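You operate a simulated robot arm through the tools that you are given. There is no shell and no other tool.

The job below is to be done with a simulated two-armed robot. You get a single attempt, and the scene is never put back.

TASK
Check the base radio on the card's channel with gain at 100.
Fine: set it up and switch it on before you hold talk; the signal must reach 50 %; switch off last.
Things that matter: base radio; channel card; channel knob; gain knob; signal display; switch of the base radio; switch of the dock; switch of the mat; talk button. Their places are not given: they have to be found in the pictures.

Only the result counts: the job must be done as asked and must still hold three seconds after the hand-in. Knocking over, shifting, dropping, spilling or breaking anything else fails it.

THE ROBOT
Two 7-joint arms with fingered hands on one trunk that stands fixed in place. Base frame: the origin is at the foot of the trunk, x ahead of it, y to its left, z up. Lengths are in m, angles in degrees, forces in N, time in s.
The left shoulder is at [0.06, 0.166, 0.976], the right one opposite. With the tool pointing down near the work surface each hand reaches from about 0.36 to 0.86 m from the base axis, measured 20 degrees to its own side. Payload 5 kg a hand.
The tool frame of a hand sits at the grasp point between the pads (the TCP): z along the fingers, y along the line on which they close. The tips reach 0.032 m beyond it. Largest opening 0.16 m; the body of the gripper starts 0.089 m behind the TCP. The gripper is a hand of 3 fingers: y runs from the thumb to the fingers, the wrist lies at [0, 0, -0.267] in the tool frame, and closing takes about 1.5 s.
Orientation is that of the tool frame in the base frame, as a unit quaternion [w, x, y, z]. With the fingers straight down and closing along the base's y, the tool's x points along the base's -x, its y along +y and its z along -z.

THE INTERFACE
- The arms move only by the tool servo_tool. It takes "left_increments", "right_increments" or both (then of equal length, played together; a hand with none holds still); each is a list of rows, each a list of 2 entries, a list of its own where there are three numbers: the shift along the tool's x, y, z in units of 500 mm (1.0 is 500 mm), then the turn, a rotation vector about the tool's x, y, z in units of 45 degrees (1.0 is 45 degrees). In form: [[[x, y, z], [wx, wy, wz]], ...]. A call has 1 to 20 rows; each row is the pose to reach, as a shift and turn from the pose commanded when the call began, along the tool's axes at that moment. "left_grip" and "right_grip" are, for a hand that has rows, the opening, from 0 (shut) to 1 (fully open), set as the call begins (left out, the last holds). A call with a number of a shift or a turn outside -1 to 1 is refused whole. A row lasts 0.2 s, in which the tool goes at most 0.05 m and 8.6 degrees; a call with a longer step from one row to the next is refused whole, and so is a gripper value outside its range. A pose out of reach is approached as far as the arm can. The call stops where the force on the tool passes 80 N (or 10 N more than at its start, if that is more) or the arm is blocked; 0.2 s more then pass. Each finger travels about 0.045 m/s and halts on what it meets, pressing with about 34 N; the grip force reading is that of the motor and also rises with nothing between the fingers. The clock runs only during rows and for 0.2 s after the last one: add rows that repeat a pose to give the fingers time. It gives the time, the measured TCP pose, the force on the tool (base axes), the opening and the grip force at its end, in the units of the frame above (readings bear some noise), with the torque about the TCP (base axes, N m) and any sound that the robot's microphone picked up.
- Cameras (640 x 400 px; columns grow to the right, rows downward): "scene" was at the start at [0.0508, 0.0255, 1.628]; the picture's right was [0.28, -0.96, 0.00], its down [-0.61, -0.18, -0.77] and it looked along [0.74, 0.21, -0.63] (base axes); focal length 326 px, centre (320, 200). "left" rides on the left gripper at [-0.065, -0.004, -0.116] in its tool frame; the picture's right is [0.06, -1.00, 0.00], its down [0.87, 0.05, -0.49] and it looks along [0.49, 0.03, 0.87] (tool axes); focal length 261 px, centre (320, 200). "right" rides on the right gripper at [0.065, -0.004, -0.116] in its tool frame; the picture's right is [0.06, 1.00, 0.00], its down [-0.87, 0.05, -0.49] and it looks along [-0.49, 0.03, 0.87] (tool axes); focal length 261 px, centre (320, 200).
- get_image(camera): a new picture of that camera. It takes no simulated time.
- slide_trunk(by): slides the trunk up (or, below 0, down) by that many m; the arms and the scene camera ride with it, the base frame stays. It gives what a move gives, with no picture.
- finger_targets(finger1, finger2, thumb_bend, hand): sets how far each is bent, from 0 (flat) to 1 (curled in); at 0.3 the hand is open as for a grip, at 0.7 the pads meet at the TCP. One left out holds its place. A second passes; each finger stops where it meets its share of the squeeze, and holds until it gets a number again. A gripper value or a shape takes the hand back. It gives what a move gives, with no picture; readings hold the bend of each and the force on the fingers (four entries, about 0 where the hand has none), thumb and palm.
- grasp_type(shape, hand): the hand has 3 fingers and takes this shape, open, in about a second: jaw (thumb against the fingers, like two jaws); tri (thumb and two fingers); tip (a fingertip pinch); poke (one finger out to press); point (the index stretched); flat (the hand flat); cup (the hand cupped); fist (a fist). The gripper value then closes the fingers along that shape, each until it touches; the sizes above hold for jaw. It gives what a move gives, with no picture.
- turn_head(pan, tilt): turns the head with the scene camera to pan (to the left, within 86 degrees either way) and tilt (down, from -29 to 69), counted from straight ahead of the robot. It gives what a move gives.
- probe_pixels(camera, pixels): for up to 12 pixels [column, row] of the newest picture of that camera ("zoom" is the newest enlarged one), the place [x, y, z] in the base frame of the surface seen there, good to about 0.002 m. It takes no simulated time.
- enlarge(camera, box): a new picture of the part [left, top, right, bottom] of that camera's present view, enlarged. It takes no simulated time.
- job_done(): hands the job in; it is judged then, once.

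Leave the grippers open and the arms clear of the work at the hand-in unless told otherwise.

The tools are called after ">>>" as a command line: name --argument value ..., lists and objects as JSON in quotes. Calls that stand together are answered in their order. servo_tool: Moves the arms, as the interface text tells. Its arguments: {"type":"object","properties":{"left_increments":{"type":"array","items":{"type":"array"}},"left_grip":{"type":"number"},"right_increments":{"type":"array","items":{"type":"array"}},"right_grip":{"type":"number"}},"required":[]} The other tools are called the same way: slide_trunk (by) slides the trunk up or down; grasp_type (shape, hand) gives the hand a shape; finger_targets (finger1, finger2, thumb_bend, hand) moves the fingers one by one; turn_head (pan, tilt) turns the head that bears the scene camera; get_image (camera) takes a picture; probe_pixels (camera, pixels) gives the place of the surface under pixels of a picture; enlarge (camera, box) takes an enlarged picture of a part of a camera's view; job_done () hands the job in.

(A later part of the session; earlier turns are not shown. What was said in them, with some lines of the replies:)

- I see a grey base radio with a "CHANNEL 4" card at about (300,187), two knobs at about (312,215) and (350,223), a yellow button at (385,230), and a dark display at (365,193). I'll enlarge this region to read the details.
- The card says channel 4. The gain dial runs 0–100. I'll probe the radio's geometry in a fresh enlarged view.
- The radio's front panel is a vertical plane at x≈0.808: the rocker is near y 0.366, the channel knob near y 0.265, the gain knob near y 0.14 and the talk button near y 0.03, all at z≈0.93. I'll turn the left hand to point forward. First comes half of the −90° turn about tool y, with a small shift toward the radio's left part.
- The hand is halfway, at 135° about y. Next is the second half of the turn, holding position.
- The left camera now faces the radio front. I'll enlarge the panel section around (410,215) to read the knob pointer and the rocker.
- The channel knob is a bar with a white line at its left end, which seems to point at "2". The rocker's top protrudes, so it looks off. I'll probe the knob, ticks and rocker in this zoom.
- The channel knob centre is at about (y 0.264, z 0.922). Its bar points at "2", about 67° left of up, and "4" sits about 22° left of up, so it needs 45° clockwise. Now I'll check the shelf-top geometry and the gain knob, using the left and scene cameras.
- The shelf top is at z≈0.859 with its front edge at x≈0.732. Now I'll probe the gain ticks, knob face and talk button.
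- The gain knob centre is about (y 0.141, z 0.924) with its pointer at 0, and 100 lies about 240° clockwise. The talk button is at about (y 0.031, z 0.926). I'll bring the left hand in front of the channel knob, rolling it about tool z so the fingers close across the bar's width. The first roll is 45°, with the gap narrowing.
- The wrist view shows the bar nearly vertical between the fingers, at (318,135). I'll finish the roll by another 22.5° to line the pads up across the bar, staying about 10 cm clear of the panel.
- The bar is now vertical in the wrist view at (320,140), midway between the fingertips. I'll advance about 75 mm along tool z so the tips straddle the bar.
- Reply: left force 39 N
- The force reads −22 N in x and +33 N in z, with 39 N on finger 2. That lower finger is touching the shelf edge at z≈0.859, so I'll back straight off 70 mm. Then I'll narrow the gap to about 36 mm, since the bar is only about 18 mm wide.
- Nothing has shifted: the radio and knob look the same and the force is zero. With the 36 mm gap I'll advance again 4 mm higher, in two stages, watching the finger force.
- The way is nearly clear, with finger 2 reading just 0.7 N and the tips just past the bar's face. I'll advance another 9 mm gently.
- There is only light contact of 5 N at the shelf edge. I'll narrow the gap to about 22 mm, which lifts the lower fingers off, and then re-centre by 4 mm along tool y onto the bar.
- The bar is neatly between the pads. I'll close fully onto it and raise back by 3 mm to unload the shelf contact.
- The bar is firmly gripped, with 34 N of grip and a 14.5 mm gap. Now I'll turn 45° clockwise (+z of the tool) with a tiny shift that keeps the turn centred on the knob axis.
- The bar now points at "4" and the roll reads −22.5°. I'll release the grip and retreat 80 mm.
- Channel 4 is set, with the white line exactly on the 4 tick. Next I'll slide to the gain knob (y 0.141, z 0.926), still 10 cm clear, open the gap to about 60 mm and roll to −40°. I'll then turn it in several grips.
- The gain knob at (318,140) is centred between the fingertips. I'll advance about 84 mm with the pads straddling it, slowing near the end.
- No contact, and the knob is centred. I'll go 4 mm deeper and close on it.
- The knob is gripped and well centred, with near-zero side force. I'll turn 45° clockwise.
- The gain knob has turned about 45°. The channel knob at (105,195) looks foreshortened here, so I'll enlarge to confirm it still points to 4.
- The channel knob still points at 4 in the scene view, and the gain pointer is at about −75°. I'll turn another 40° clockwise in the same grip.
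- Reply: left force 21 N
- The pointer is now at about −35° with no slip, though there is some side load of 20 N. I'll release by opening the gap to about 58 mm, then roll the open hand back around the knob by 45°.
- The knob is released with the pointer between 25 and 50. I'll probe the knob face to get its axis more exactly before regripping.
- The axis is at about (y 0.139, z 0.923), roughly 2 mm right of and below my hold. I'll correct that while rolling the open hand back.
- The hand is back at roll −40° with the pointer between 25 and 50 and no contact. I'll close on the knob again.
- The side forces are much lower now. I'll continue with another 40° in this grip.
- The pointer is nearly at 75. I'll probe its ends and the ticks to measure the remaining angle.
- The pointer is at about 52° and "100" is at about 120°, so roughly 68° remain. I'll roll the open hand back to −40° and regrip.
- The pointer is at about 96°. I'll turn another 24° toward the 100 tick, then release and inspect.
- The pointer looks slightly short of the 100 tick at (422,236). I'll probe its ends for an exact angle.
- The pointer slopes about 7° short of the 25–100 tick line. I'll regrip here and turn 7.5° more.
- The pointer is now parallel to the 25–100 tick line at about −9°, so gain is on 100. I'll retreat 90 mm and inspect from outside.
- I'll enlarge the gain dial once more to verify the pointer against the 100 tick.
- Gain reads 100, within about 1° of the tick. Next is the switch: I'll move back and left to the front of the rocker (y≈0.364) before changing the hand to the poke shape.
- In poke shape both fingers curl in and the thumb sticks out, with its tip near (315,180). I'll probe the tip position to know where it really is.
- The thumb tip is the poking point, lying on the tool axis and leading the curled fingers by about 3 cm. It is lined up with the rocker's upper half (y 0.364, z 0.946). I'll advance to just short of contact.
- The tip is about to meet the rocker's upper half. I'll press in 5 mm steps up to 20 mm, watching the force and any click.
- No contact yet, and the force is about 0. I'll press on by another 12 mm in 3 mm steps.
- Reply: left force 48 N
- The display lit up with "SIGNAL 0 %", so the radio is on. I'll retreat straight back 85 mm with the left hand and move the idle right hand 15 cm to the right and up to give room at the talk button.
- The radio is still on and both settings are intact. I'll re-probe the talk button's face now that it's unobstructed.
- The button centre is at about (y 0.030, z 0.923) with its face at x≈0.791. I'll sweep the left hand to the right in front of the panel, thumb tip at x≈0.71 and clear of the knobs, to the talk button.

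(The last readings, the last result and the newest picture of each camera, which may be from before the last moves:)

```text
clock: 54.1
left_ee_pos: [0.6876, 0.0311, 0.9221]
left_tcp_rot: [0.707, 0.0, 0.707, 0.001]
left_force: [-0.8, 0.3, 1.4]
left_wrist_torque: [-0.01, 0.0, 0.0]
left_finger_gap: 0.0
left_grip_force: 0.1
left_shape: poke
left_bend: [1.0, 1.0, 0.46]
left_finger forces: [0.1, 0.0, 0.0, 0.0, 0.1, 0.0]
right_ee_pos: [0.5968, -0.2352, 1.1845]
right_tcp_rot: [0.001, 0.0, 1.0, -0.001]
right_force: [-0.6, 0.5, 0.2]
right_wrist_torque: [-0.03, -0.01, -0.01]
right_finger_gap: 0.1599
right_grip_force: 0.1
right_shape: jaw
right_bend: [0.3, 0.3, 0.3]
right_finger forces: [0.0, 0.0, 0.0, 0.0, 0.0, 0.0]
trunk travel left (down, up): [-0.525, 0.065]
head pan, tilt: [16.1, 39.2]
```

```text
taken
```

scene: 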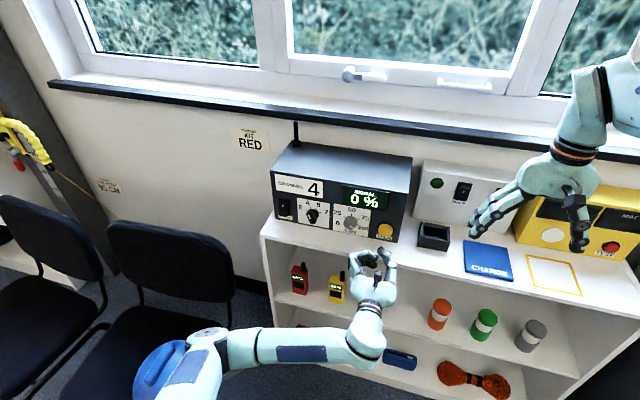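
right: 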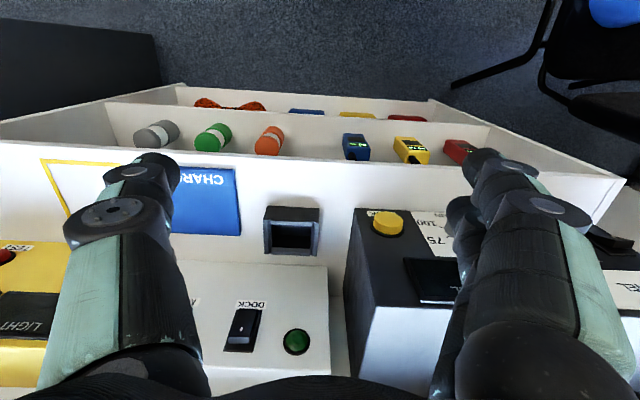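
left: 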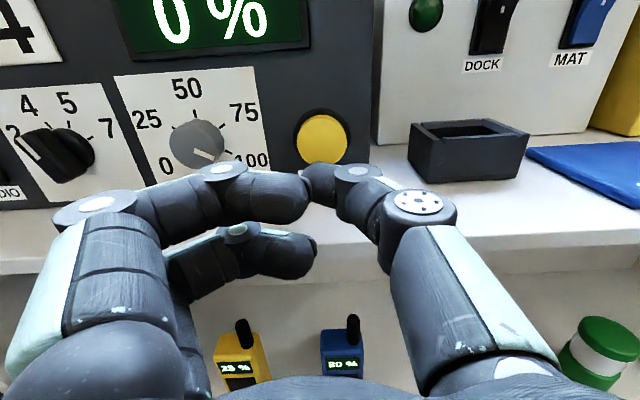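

The hand is lined up with the yellow button. The left elbow at (205,365) looks near the blue helmet, so I'll check the clearance by probing.

>>> probe_pixels --camera "scene" --pixels '[[150, 375], [165, 352], [205, 365], [300, 352], [190, 390], [365, 340], [380, 255], [350, 290]]'

```text
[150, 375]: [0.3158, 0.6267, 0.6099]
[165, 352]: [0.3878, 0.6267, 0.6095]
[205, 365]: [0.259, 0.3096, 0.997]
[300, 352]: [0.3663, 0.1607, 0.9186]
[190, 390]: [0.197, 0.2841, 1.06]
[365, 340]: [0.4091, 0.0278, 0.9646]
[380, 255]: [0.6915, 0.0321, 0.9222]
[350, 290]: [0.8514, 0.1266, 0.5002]
```

The elbow is well above the helmet. I'll approach the button to just short of contact (TCP x≈0.760), then press in 3 mm steps.

>>> servo_tool --left_increments '[[[0, 0, 0.04], [0, 0, 0]], [[0, 0, 0.08], [0, 0, 0]], [[0, 0, 0.12], [0, 0, 0]], [[0, 0, 0.145], [0, 0, 0]], [[0, 0, 0.151], [0, 0, 0]], [[0, 0, 0.157], [0, 0, 0]], [[0, 0, 0.163], [0, 0, 0]]]'

>>> enlarge --camera "scene" --box '[300, 160, 460, 260]'

```text
clock: 55.7
left_ee_pos: [0.769, 0.0299, 0.9219]
left_tcp_rot: [0.707, 0.002, 0.707, -0.001]
left_force: [-6.5, 0.4, -1.5]
left_wrist_torque: [0.02, 0.08, 0.04]
left_finger_gap: 0.0
left_grip_force: 0.2
left_shape: poke
left_bend: [1.0, 1.0, 0.46]
left_finger forces: [0.1, 0.1, 0.1, 0.0, 6.3, 0.0]
right_ee_pos: [0.5953, -0.2361, 1.185]
right_tcp_rot: [0.001, 0.0, 1.0, 0.001]
right_force: [0.2, 0.9, 0.0]
right_wrist_torque: [-0.02, -0.03, 0.0]
right_finger_gap: 0.1597
right_grip_force: 0.1
right_shape: jaw
right_bend: [0.3, 0.3, 0.3]
right_finger forces: [0.0, 0.0, 0.0, 0.1, 0.0, 0.0]
trunk travel left (down, up): [-0.525, 0.065]
head pan, tilt: [16.1, 39.2]
heard: click
```

```text
4.00 times, centred on (380, 210) of scene
```

zoom: 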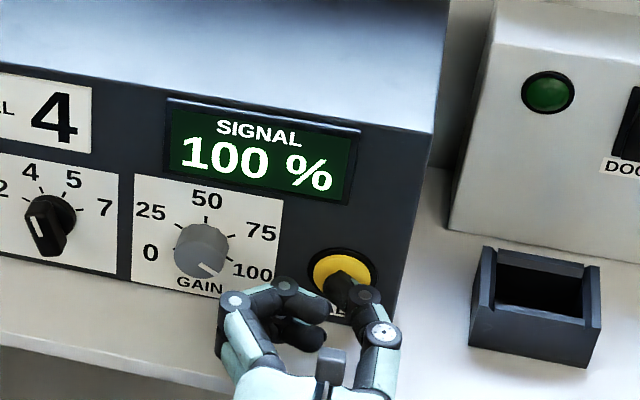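

I heard a click and the display shows "SIGNAL 100 %", above the 50 % required. I'll hold talk a moment longer, pressing 1 mm deeper, and re-read.

>>> servo_tool --left_increments '[[[0, 0, 0.002], [0, 0, 0]], [[0, 0, 0.002], [0, 0, 0]], [[0, 0, 0.002], [0, 0, 0]], [[0, 0, 0.002], [0, 0, 0]], [[0, 0, 0.002], [0, 0, 0]], [[0, 0, 0.002], [0, 0, 0]], [[0, 0, 0.002], [0, 0, 0]], [[0, 0, 0.002], [0, 0, 0]], [[0, 0, 0.002], [0, 0, 0]], [[0, 0, 0.002], [0, 0, 0]]]'

>>> enlarge --camera "scene" --box '[300, 160, 460, 260]'

```text
clock: 57.9
left_ee_pos: [0.7692, 0.0307, 0.922]
left_tcp_rot: [0.707, 0.001, 0.707, 0.001]
left_force: [-11.8, -3.5, -2.8]
left_wrist_torque: [-0.03, 0.12, -0.03]
left_finger_gap: 0.0
left_grip_force: 0.0
left_shape: poke
left_bend: [1.0, 1.0, 0.46]
left_finger forces: [0.0, 0.1, 0.0, 0.0, 11.3, 0.1]
right_ee_pos: [0.5939, -0.2366, 1.1849]
right_tcp_rot: [0.0, -0.001, 1.0, 0.0]
right_force: [0.0, -1.0, 0.7]
right_wrist_torque: [-0.01, 0.03, 0.02]
right_finger_gap: 0.1599
right_grip_force: 0.1
right_shape: jaw
right_bend: [0.3, 0.3, 0.3]
right_finger forces: [0.1, 0.0, 0.0, 0.1, 0.0, 0.1]
trunk travel left (down, up): [-0.525, 0.065]
head pan, tilt: [16.1, 39.2]
```

```text
4.00 times, centred on (380, 210) of scene
```

zoom: 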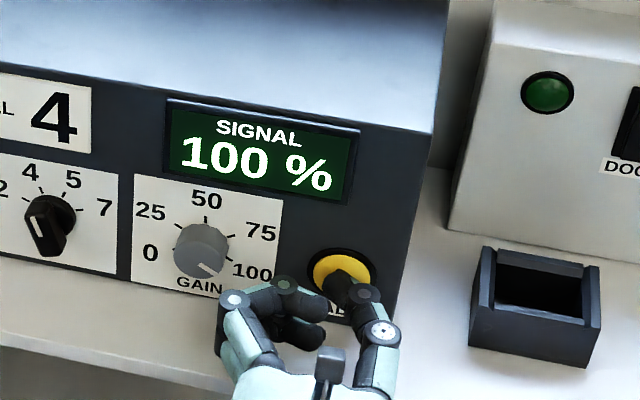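

The signal held at 100 %. I'll release talk by retreating 85 mm straight back and check that the display stays sane.

>>> servo_tool --left_increments '[[[0, 0, -0.03], [0, 0, 0]], [[0, 0, -0.08], [0, 0, 0]], [[0, 0, -0.13], [0, 0, 0]], [[0, 0, -0.17], [0, 0, 0]]]'

>>> enlarge --camera "scene" --box '[260, 160, 420, 260]'

```text
clock: 58.9
left_ee_pos: [0.6847, 0.0308, 0.9224]
left_tcp_rot: [0.707, 0.001, 0.707, 0.001]
left_force: [-0.3, 0.4, -0.4]
left_wrist_torque: [0.01, 0.0, 0.01]
left_finger_gap: 0.0
left_grip_force: 0.1
left_shape: poke
left_bend: [1.0, 1.0, 0.46]
left_finger forces: [0.0, 0.0, 0.0, 0.0, 0.0, 0.1]
right_ee_pos: [0.5953, -0.2371, 1.185]
right_tcp_rot: [0.0, 0.0, 1.0, 0.0]
right_force: [-0.1, 0.4, -0.4]
right_wrist_torque: [0.02, -0.02, 0.0]
right_finger_gap: 0.1601
right_grip_force: 0.0
right_shape: jaw
right_bend: [0.3, 0.3, 0.3]
right_finger forces: [0.1, 0.1, 0.0, 0.1, 0.0, 0.0]
trunk travel left (down, up): [-0.525, 0.065]
head pan, tilt: [16.1, 39.2]
```

```text
4.00 times, centred on (340, 210) of scene
```

zoom: 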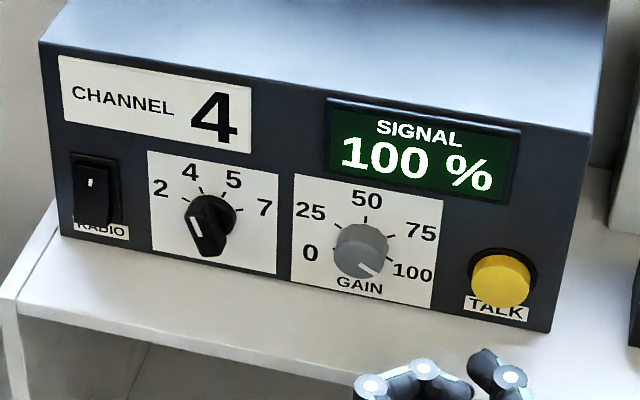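

Talk is released and the display still shows 100 %. I'll check that the button has come back out before switching off.

>>> probe_pixels --camera "zoom" --pixels '[[503, 278], [476, 275], [526, 285], [498, 300], [90, 185], [90, 215]]'

>>> servo_tool --left_increments '[[[0.003, 0.06, 0], [0, 0, 0]], [[0.006, 0.15, 0], [0, 0, 0]], [[0.009, 0.24, 0], [0, 0, 0]], [[0.012, 0.33, 0], [0, 0, 0]], [[0.015, 0.42, 0], [0, 0, 0]], [[0.018, 0.51, 0], [0, 0, 0]], [[0.02, 0.6, 0], [0, 0, 0]], [[0.022, 0.667, 0], [0, 0, 0]], [[0.022, 0.667, 0], [0, 0, 0]]]'

>>> get_image --camera "left"

>>> enlarge --camera "scene" --box '[240, 160, 400, 260]'

```text
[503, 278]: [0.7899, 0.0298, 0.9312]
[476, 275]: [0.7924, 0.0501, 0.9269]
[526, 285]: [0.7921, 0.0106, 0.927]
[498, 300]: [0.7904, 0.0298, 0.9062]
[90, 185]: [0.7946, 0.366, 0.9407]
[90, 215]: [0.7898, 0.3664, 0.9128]
```

```text
clock: 60.9
left_ee_pos: [0.6858, 0.3653, 0.913]
left_tcp_rot: [0.707, 0.001, 0.707, 0.0]
left_force: [-0.2, -0.6, 0.6]
left_wrist_torque: [-0.03, 0.03, 0.0]
left_finger_gap: 0.0001
left_grip_force: 0.0
left_shape: poke
left_bend: [1.0, 1.0, 0.46]
left_finger forces: [0.0, 0.0, 0.1, 0.0, 0.1, 0.0]
right_ee_pos: [0.5959, -0.2359, 1.1843]
right_tcp_rot: [0.0, 0.001, 1.0, 0.0]
right_force: [-0.1, 0.1, -0.3]
right_wrist_torque: [0.02, -0.04, -0.02]
right_finger_gap: 0.1597
right_grip_force: 0.1
right_shape: jaw
right_bend: [0.3, 0.3, 0.3]
right_finger forces: [0.1, 0.1, 0.0, 0.1, 0.0, 0.0]
trunk travel left (down, up): [-0.525, 0.065]
head pan, tilt: [16.1, 39.2]
```

```text
taken
```

left: 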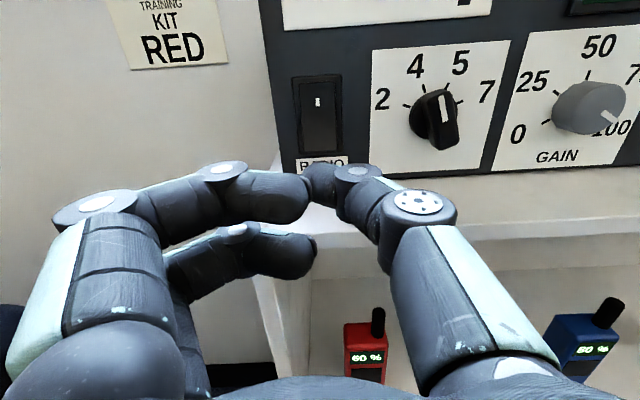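

```text
4.00 times, centred on (320, 210) of scene
```

zoom: 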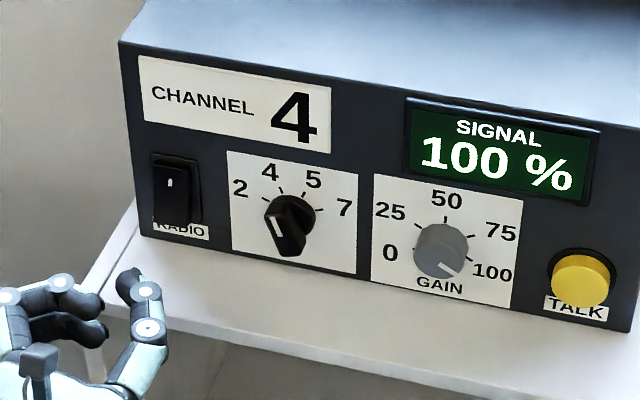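

The button is back out at x≈0.790. The rocker's lower half now protrudes at z≈0.912 and the thumb is aligned there. I'll advance and press in small steps to switch off.

>>> servo_tool --left_increments '[[[0, 0, 0.04], [0, 0, 0]], [[0, 0, 0.08], [0, 0, 0]], [[0, 0, 0.12], [0, 0, 0]], [[0, 0, 0.14], [0, 0, 0]], [[0, 0, 0.15], [0, 0, 0]], [[0, 0, 0.156], [0, 0, 0]], [[0, 0, 0.162], [0, 0, 0]], [[0, 0, 0.168], [0, 0, 0]], [[0, 0, 0.172], [0, 0, 0]]]'

>>> enlarge --camera "scene" --box '[240, 160, 400, 260]'

```text
clock: 62.9
left_ee_pos: [0.7685, 0.3608, 0.9122]
left_tcp_rot: [0.706, 0.003, 0.708, -0.002]
left_force: [-44.7, -15.1, -5.8]
left_wrist_torque: [0.05, -0.04, -0.07]
left_finger_gap: 0.0
left_grip_force: 0.0
left_shape: poke
left_bend: [1.0, 1.0, 0.48]
left_finger forces: [0.0, 0.0, 0.0, 0.1, 44.2, 0.0]
right_ee_pos: [0.5918, -0.2368, 1.1859]
right_tcp_rot: [0.002, 0.001, 1.0, 0.001]
right_force: [0.3, 0.4, 0.0]
right_wrist_torque: [-0.01, 0.01, -0.01]
right_finger_gap: 0.16
right_grip_force: 0.1
right_shape: jaw
right_bend: [0.3, 0.3, 0.3]
right_finger forces: [0.0, 0.1, 0.0, 0.0, 0.0, 0.0]
trunk travel left (down, up): [-0.525, 0.065]
head pan, tilt: [16.1, 39.2]
```

```text
4.00 times, centred on (320, 210) of scene
```

zoom: 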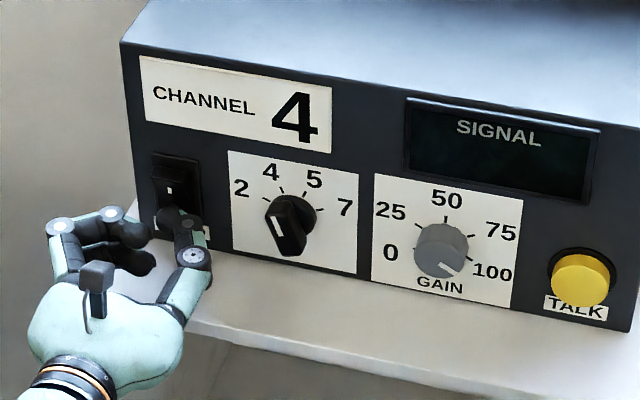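

The display has gone dark, so the radio is off. I'll retreat 90 mm and then draw the arm further back from the shelf.

>>> servo_tool --left_increments '[[[0, 0, -0.03], [0, 0, 0]], [[0, 0, -0.08], [0, 0, 0]], [[0, 0, -0.13], [0, 0, 0]], [[0, 0.01, -0.2], [0, 0, 0]], [[-0.05, 0.02, -0.26], [0, 0, 0]], [[-0.1, 0.02, -0.32], [0, 0, 0]]]'

>>> grasp_type --hand "left" --shape "jaw"

>>> get_image --camera "scene"

>>> enlarge --camera "scene" --box '[260, 160, 420, 260]'

>>> get_image --camera "left"

```text
clock: 64.3
left_ee_pos: [0.6121, 0.3735, 0.9614]
left_tcp_rot: [0.707, 0.0, 0.707, 0.001]
left_force: [0.0, 0.0, 0.0]
left_wrist_torque: [0.0, -0.01, 0.03]
left_finger_gap: 0.0003
left_grip_force: 0.0
left_shape: poke
left_bend: [1.0, 1.0, 0.46]
left_finger forces: [0.0, 0.0, 0.1, 0.0, 0.1, 0.1]
right_ee_pos: [0.5955, -0.2359, 1.1854]
right_tcp_rot: [0.0, 0.001, 1.0, 0.001]
right_force: [-0.3, 0.3, 0.4]
right_wrist_torque: [0.04, -0.04, 0.01]
right_finger_gap: 0.1599
right_grip_force: 0.1
right_shape: jaw
right_bend: [0.3, 0.3, 0.3]
right_finger forces: [0.1, 0.0, 0.0, 0.1, 0.0, 0.0]
trunk travel left (down, up): [-0.525, 0.065]
head pan, tilt: [16.1, 39.2]
```

```text
clock: 65.2
left_ee_pos: [0.6126, 0.374, 0.9607]
left_tcp_rot: [0.707, 0.001, 0.707, 0.0]
left_force: [0.7, 0.2, 0.0]
left_wrist_torque: [0.04, 0.0, 0.02]
left_finger_gap: 0.1597
left_grip_force: 0.0
left_shape: jaw
left_bend: [0.3, 0.3, 0.3]
left_finger forces: [0.0, 0.0, 0.2, 0.0, 0.0, 0.0]
right_ee_pos: [0.5962, -0.2355, 1.1853]
right_tcp_rot: [0.0, 0.0, 1.0, 0.0]
right_force: [0.1, 0.6, 0.7]
right_wrist_torque: [0.0, 0.01, -0.02]
right_finger_gap: 0.1599
right_grip_force: 0.0
right_shape: jaw
right_bend: [0.3, 0.3, 0.3]
right_finger forces: [0.1, 0.0, 0.0, 0.1, 0.0, 0.0]
trunk travel left (down, up): [-0.525, 0.065]
head pan, tilt: [16.1, 39.2]
```

```text
taken
```

scene: 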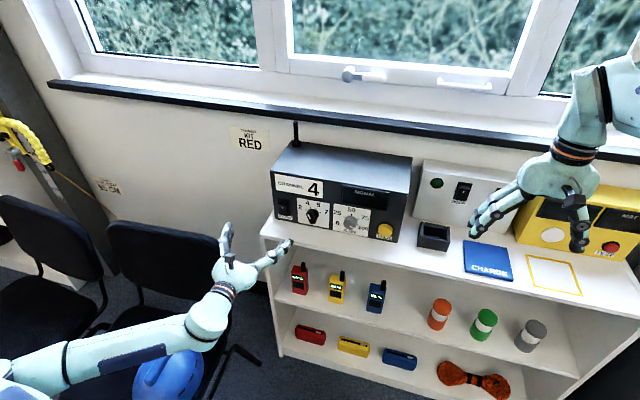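

```text
4.00 times, centred on (340, 210) of scene
```

zoom: 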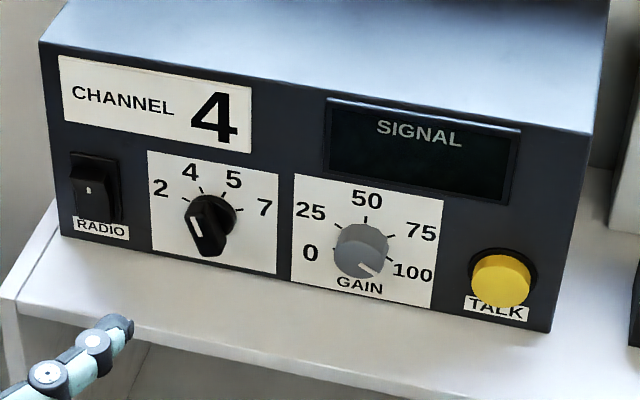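

```text
taken
```

left: 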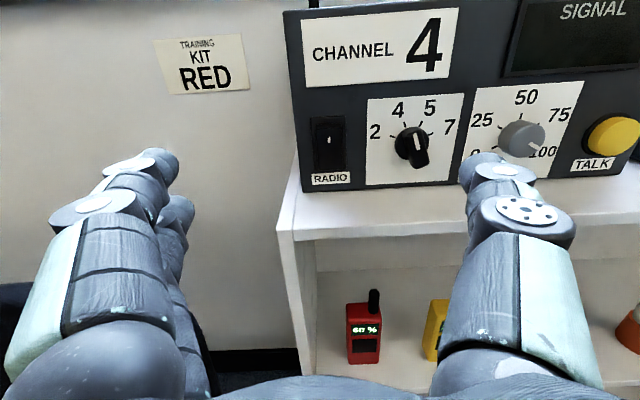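

The radio is off: its display is dark and the rocker's top is out again. The channel knob is on 4, the gain on 100, and the signal reached 100 % while talk was held. Nothing else has moved, and both hands are open and clear of the shelf. I'll hand in.

>>> job_done

```text
The job is handed in.
```

The base radio check is done and handed in. On channel 4 with gain at 100, the signal reached 100 %, above the 50 % you asked for.

- **Setup:** I turned the channel knob from 2 to 4 to match the card. I then turned the gain knob from 0 to 100; the pointer sits within about 1° of the 100 tick.
- **Test:** I switched the radio on (display showed 0 %), then held talk for about two seconds while it read 100 %. The display still read 100 % after I let go.
- **Switch-off:** The radio went off last, and its display is dark.

On the first reach for the channel knob, a finger pressed the shelf edge at about 39 N, and it touched the edge lightly (up to 16 N) on the second try. Nothing moved, and the final pictures show the radio and everything else where they were. I did not touch the dock or mat switches. Both hands are open and clear of the shelf.
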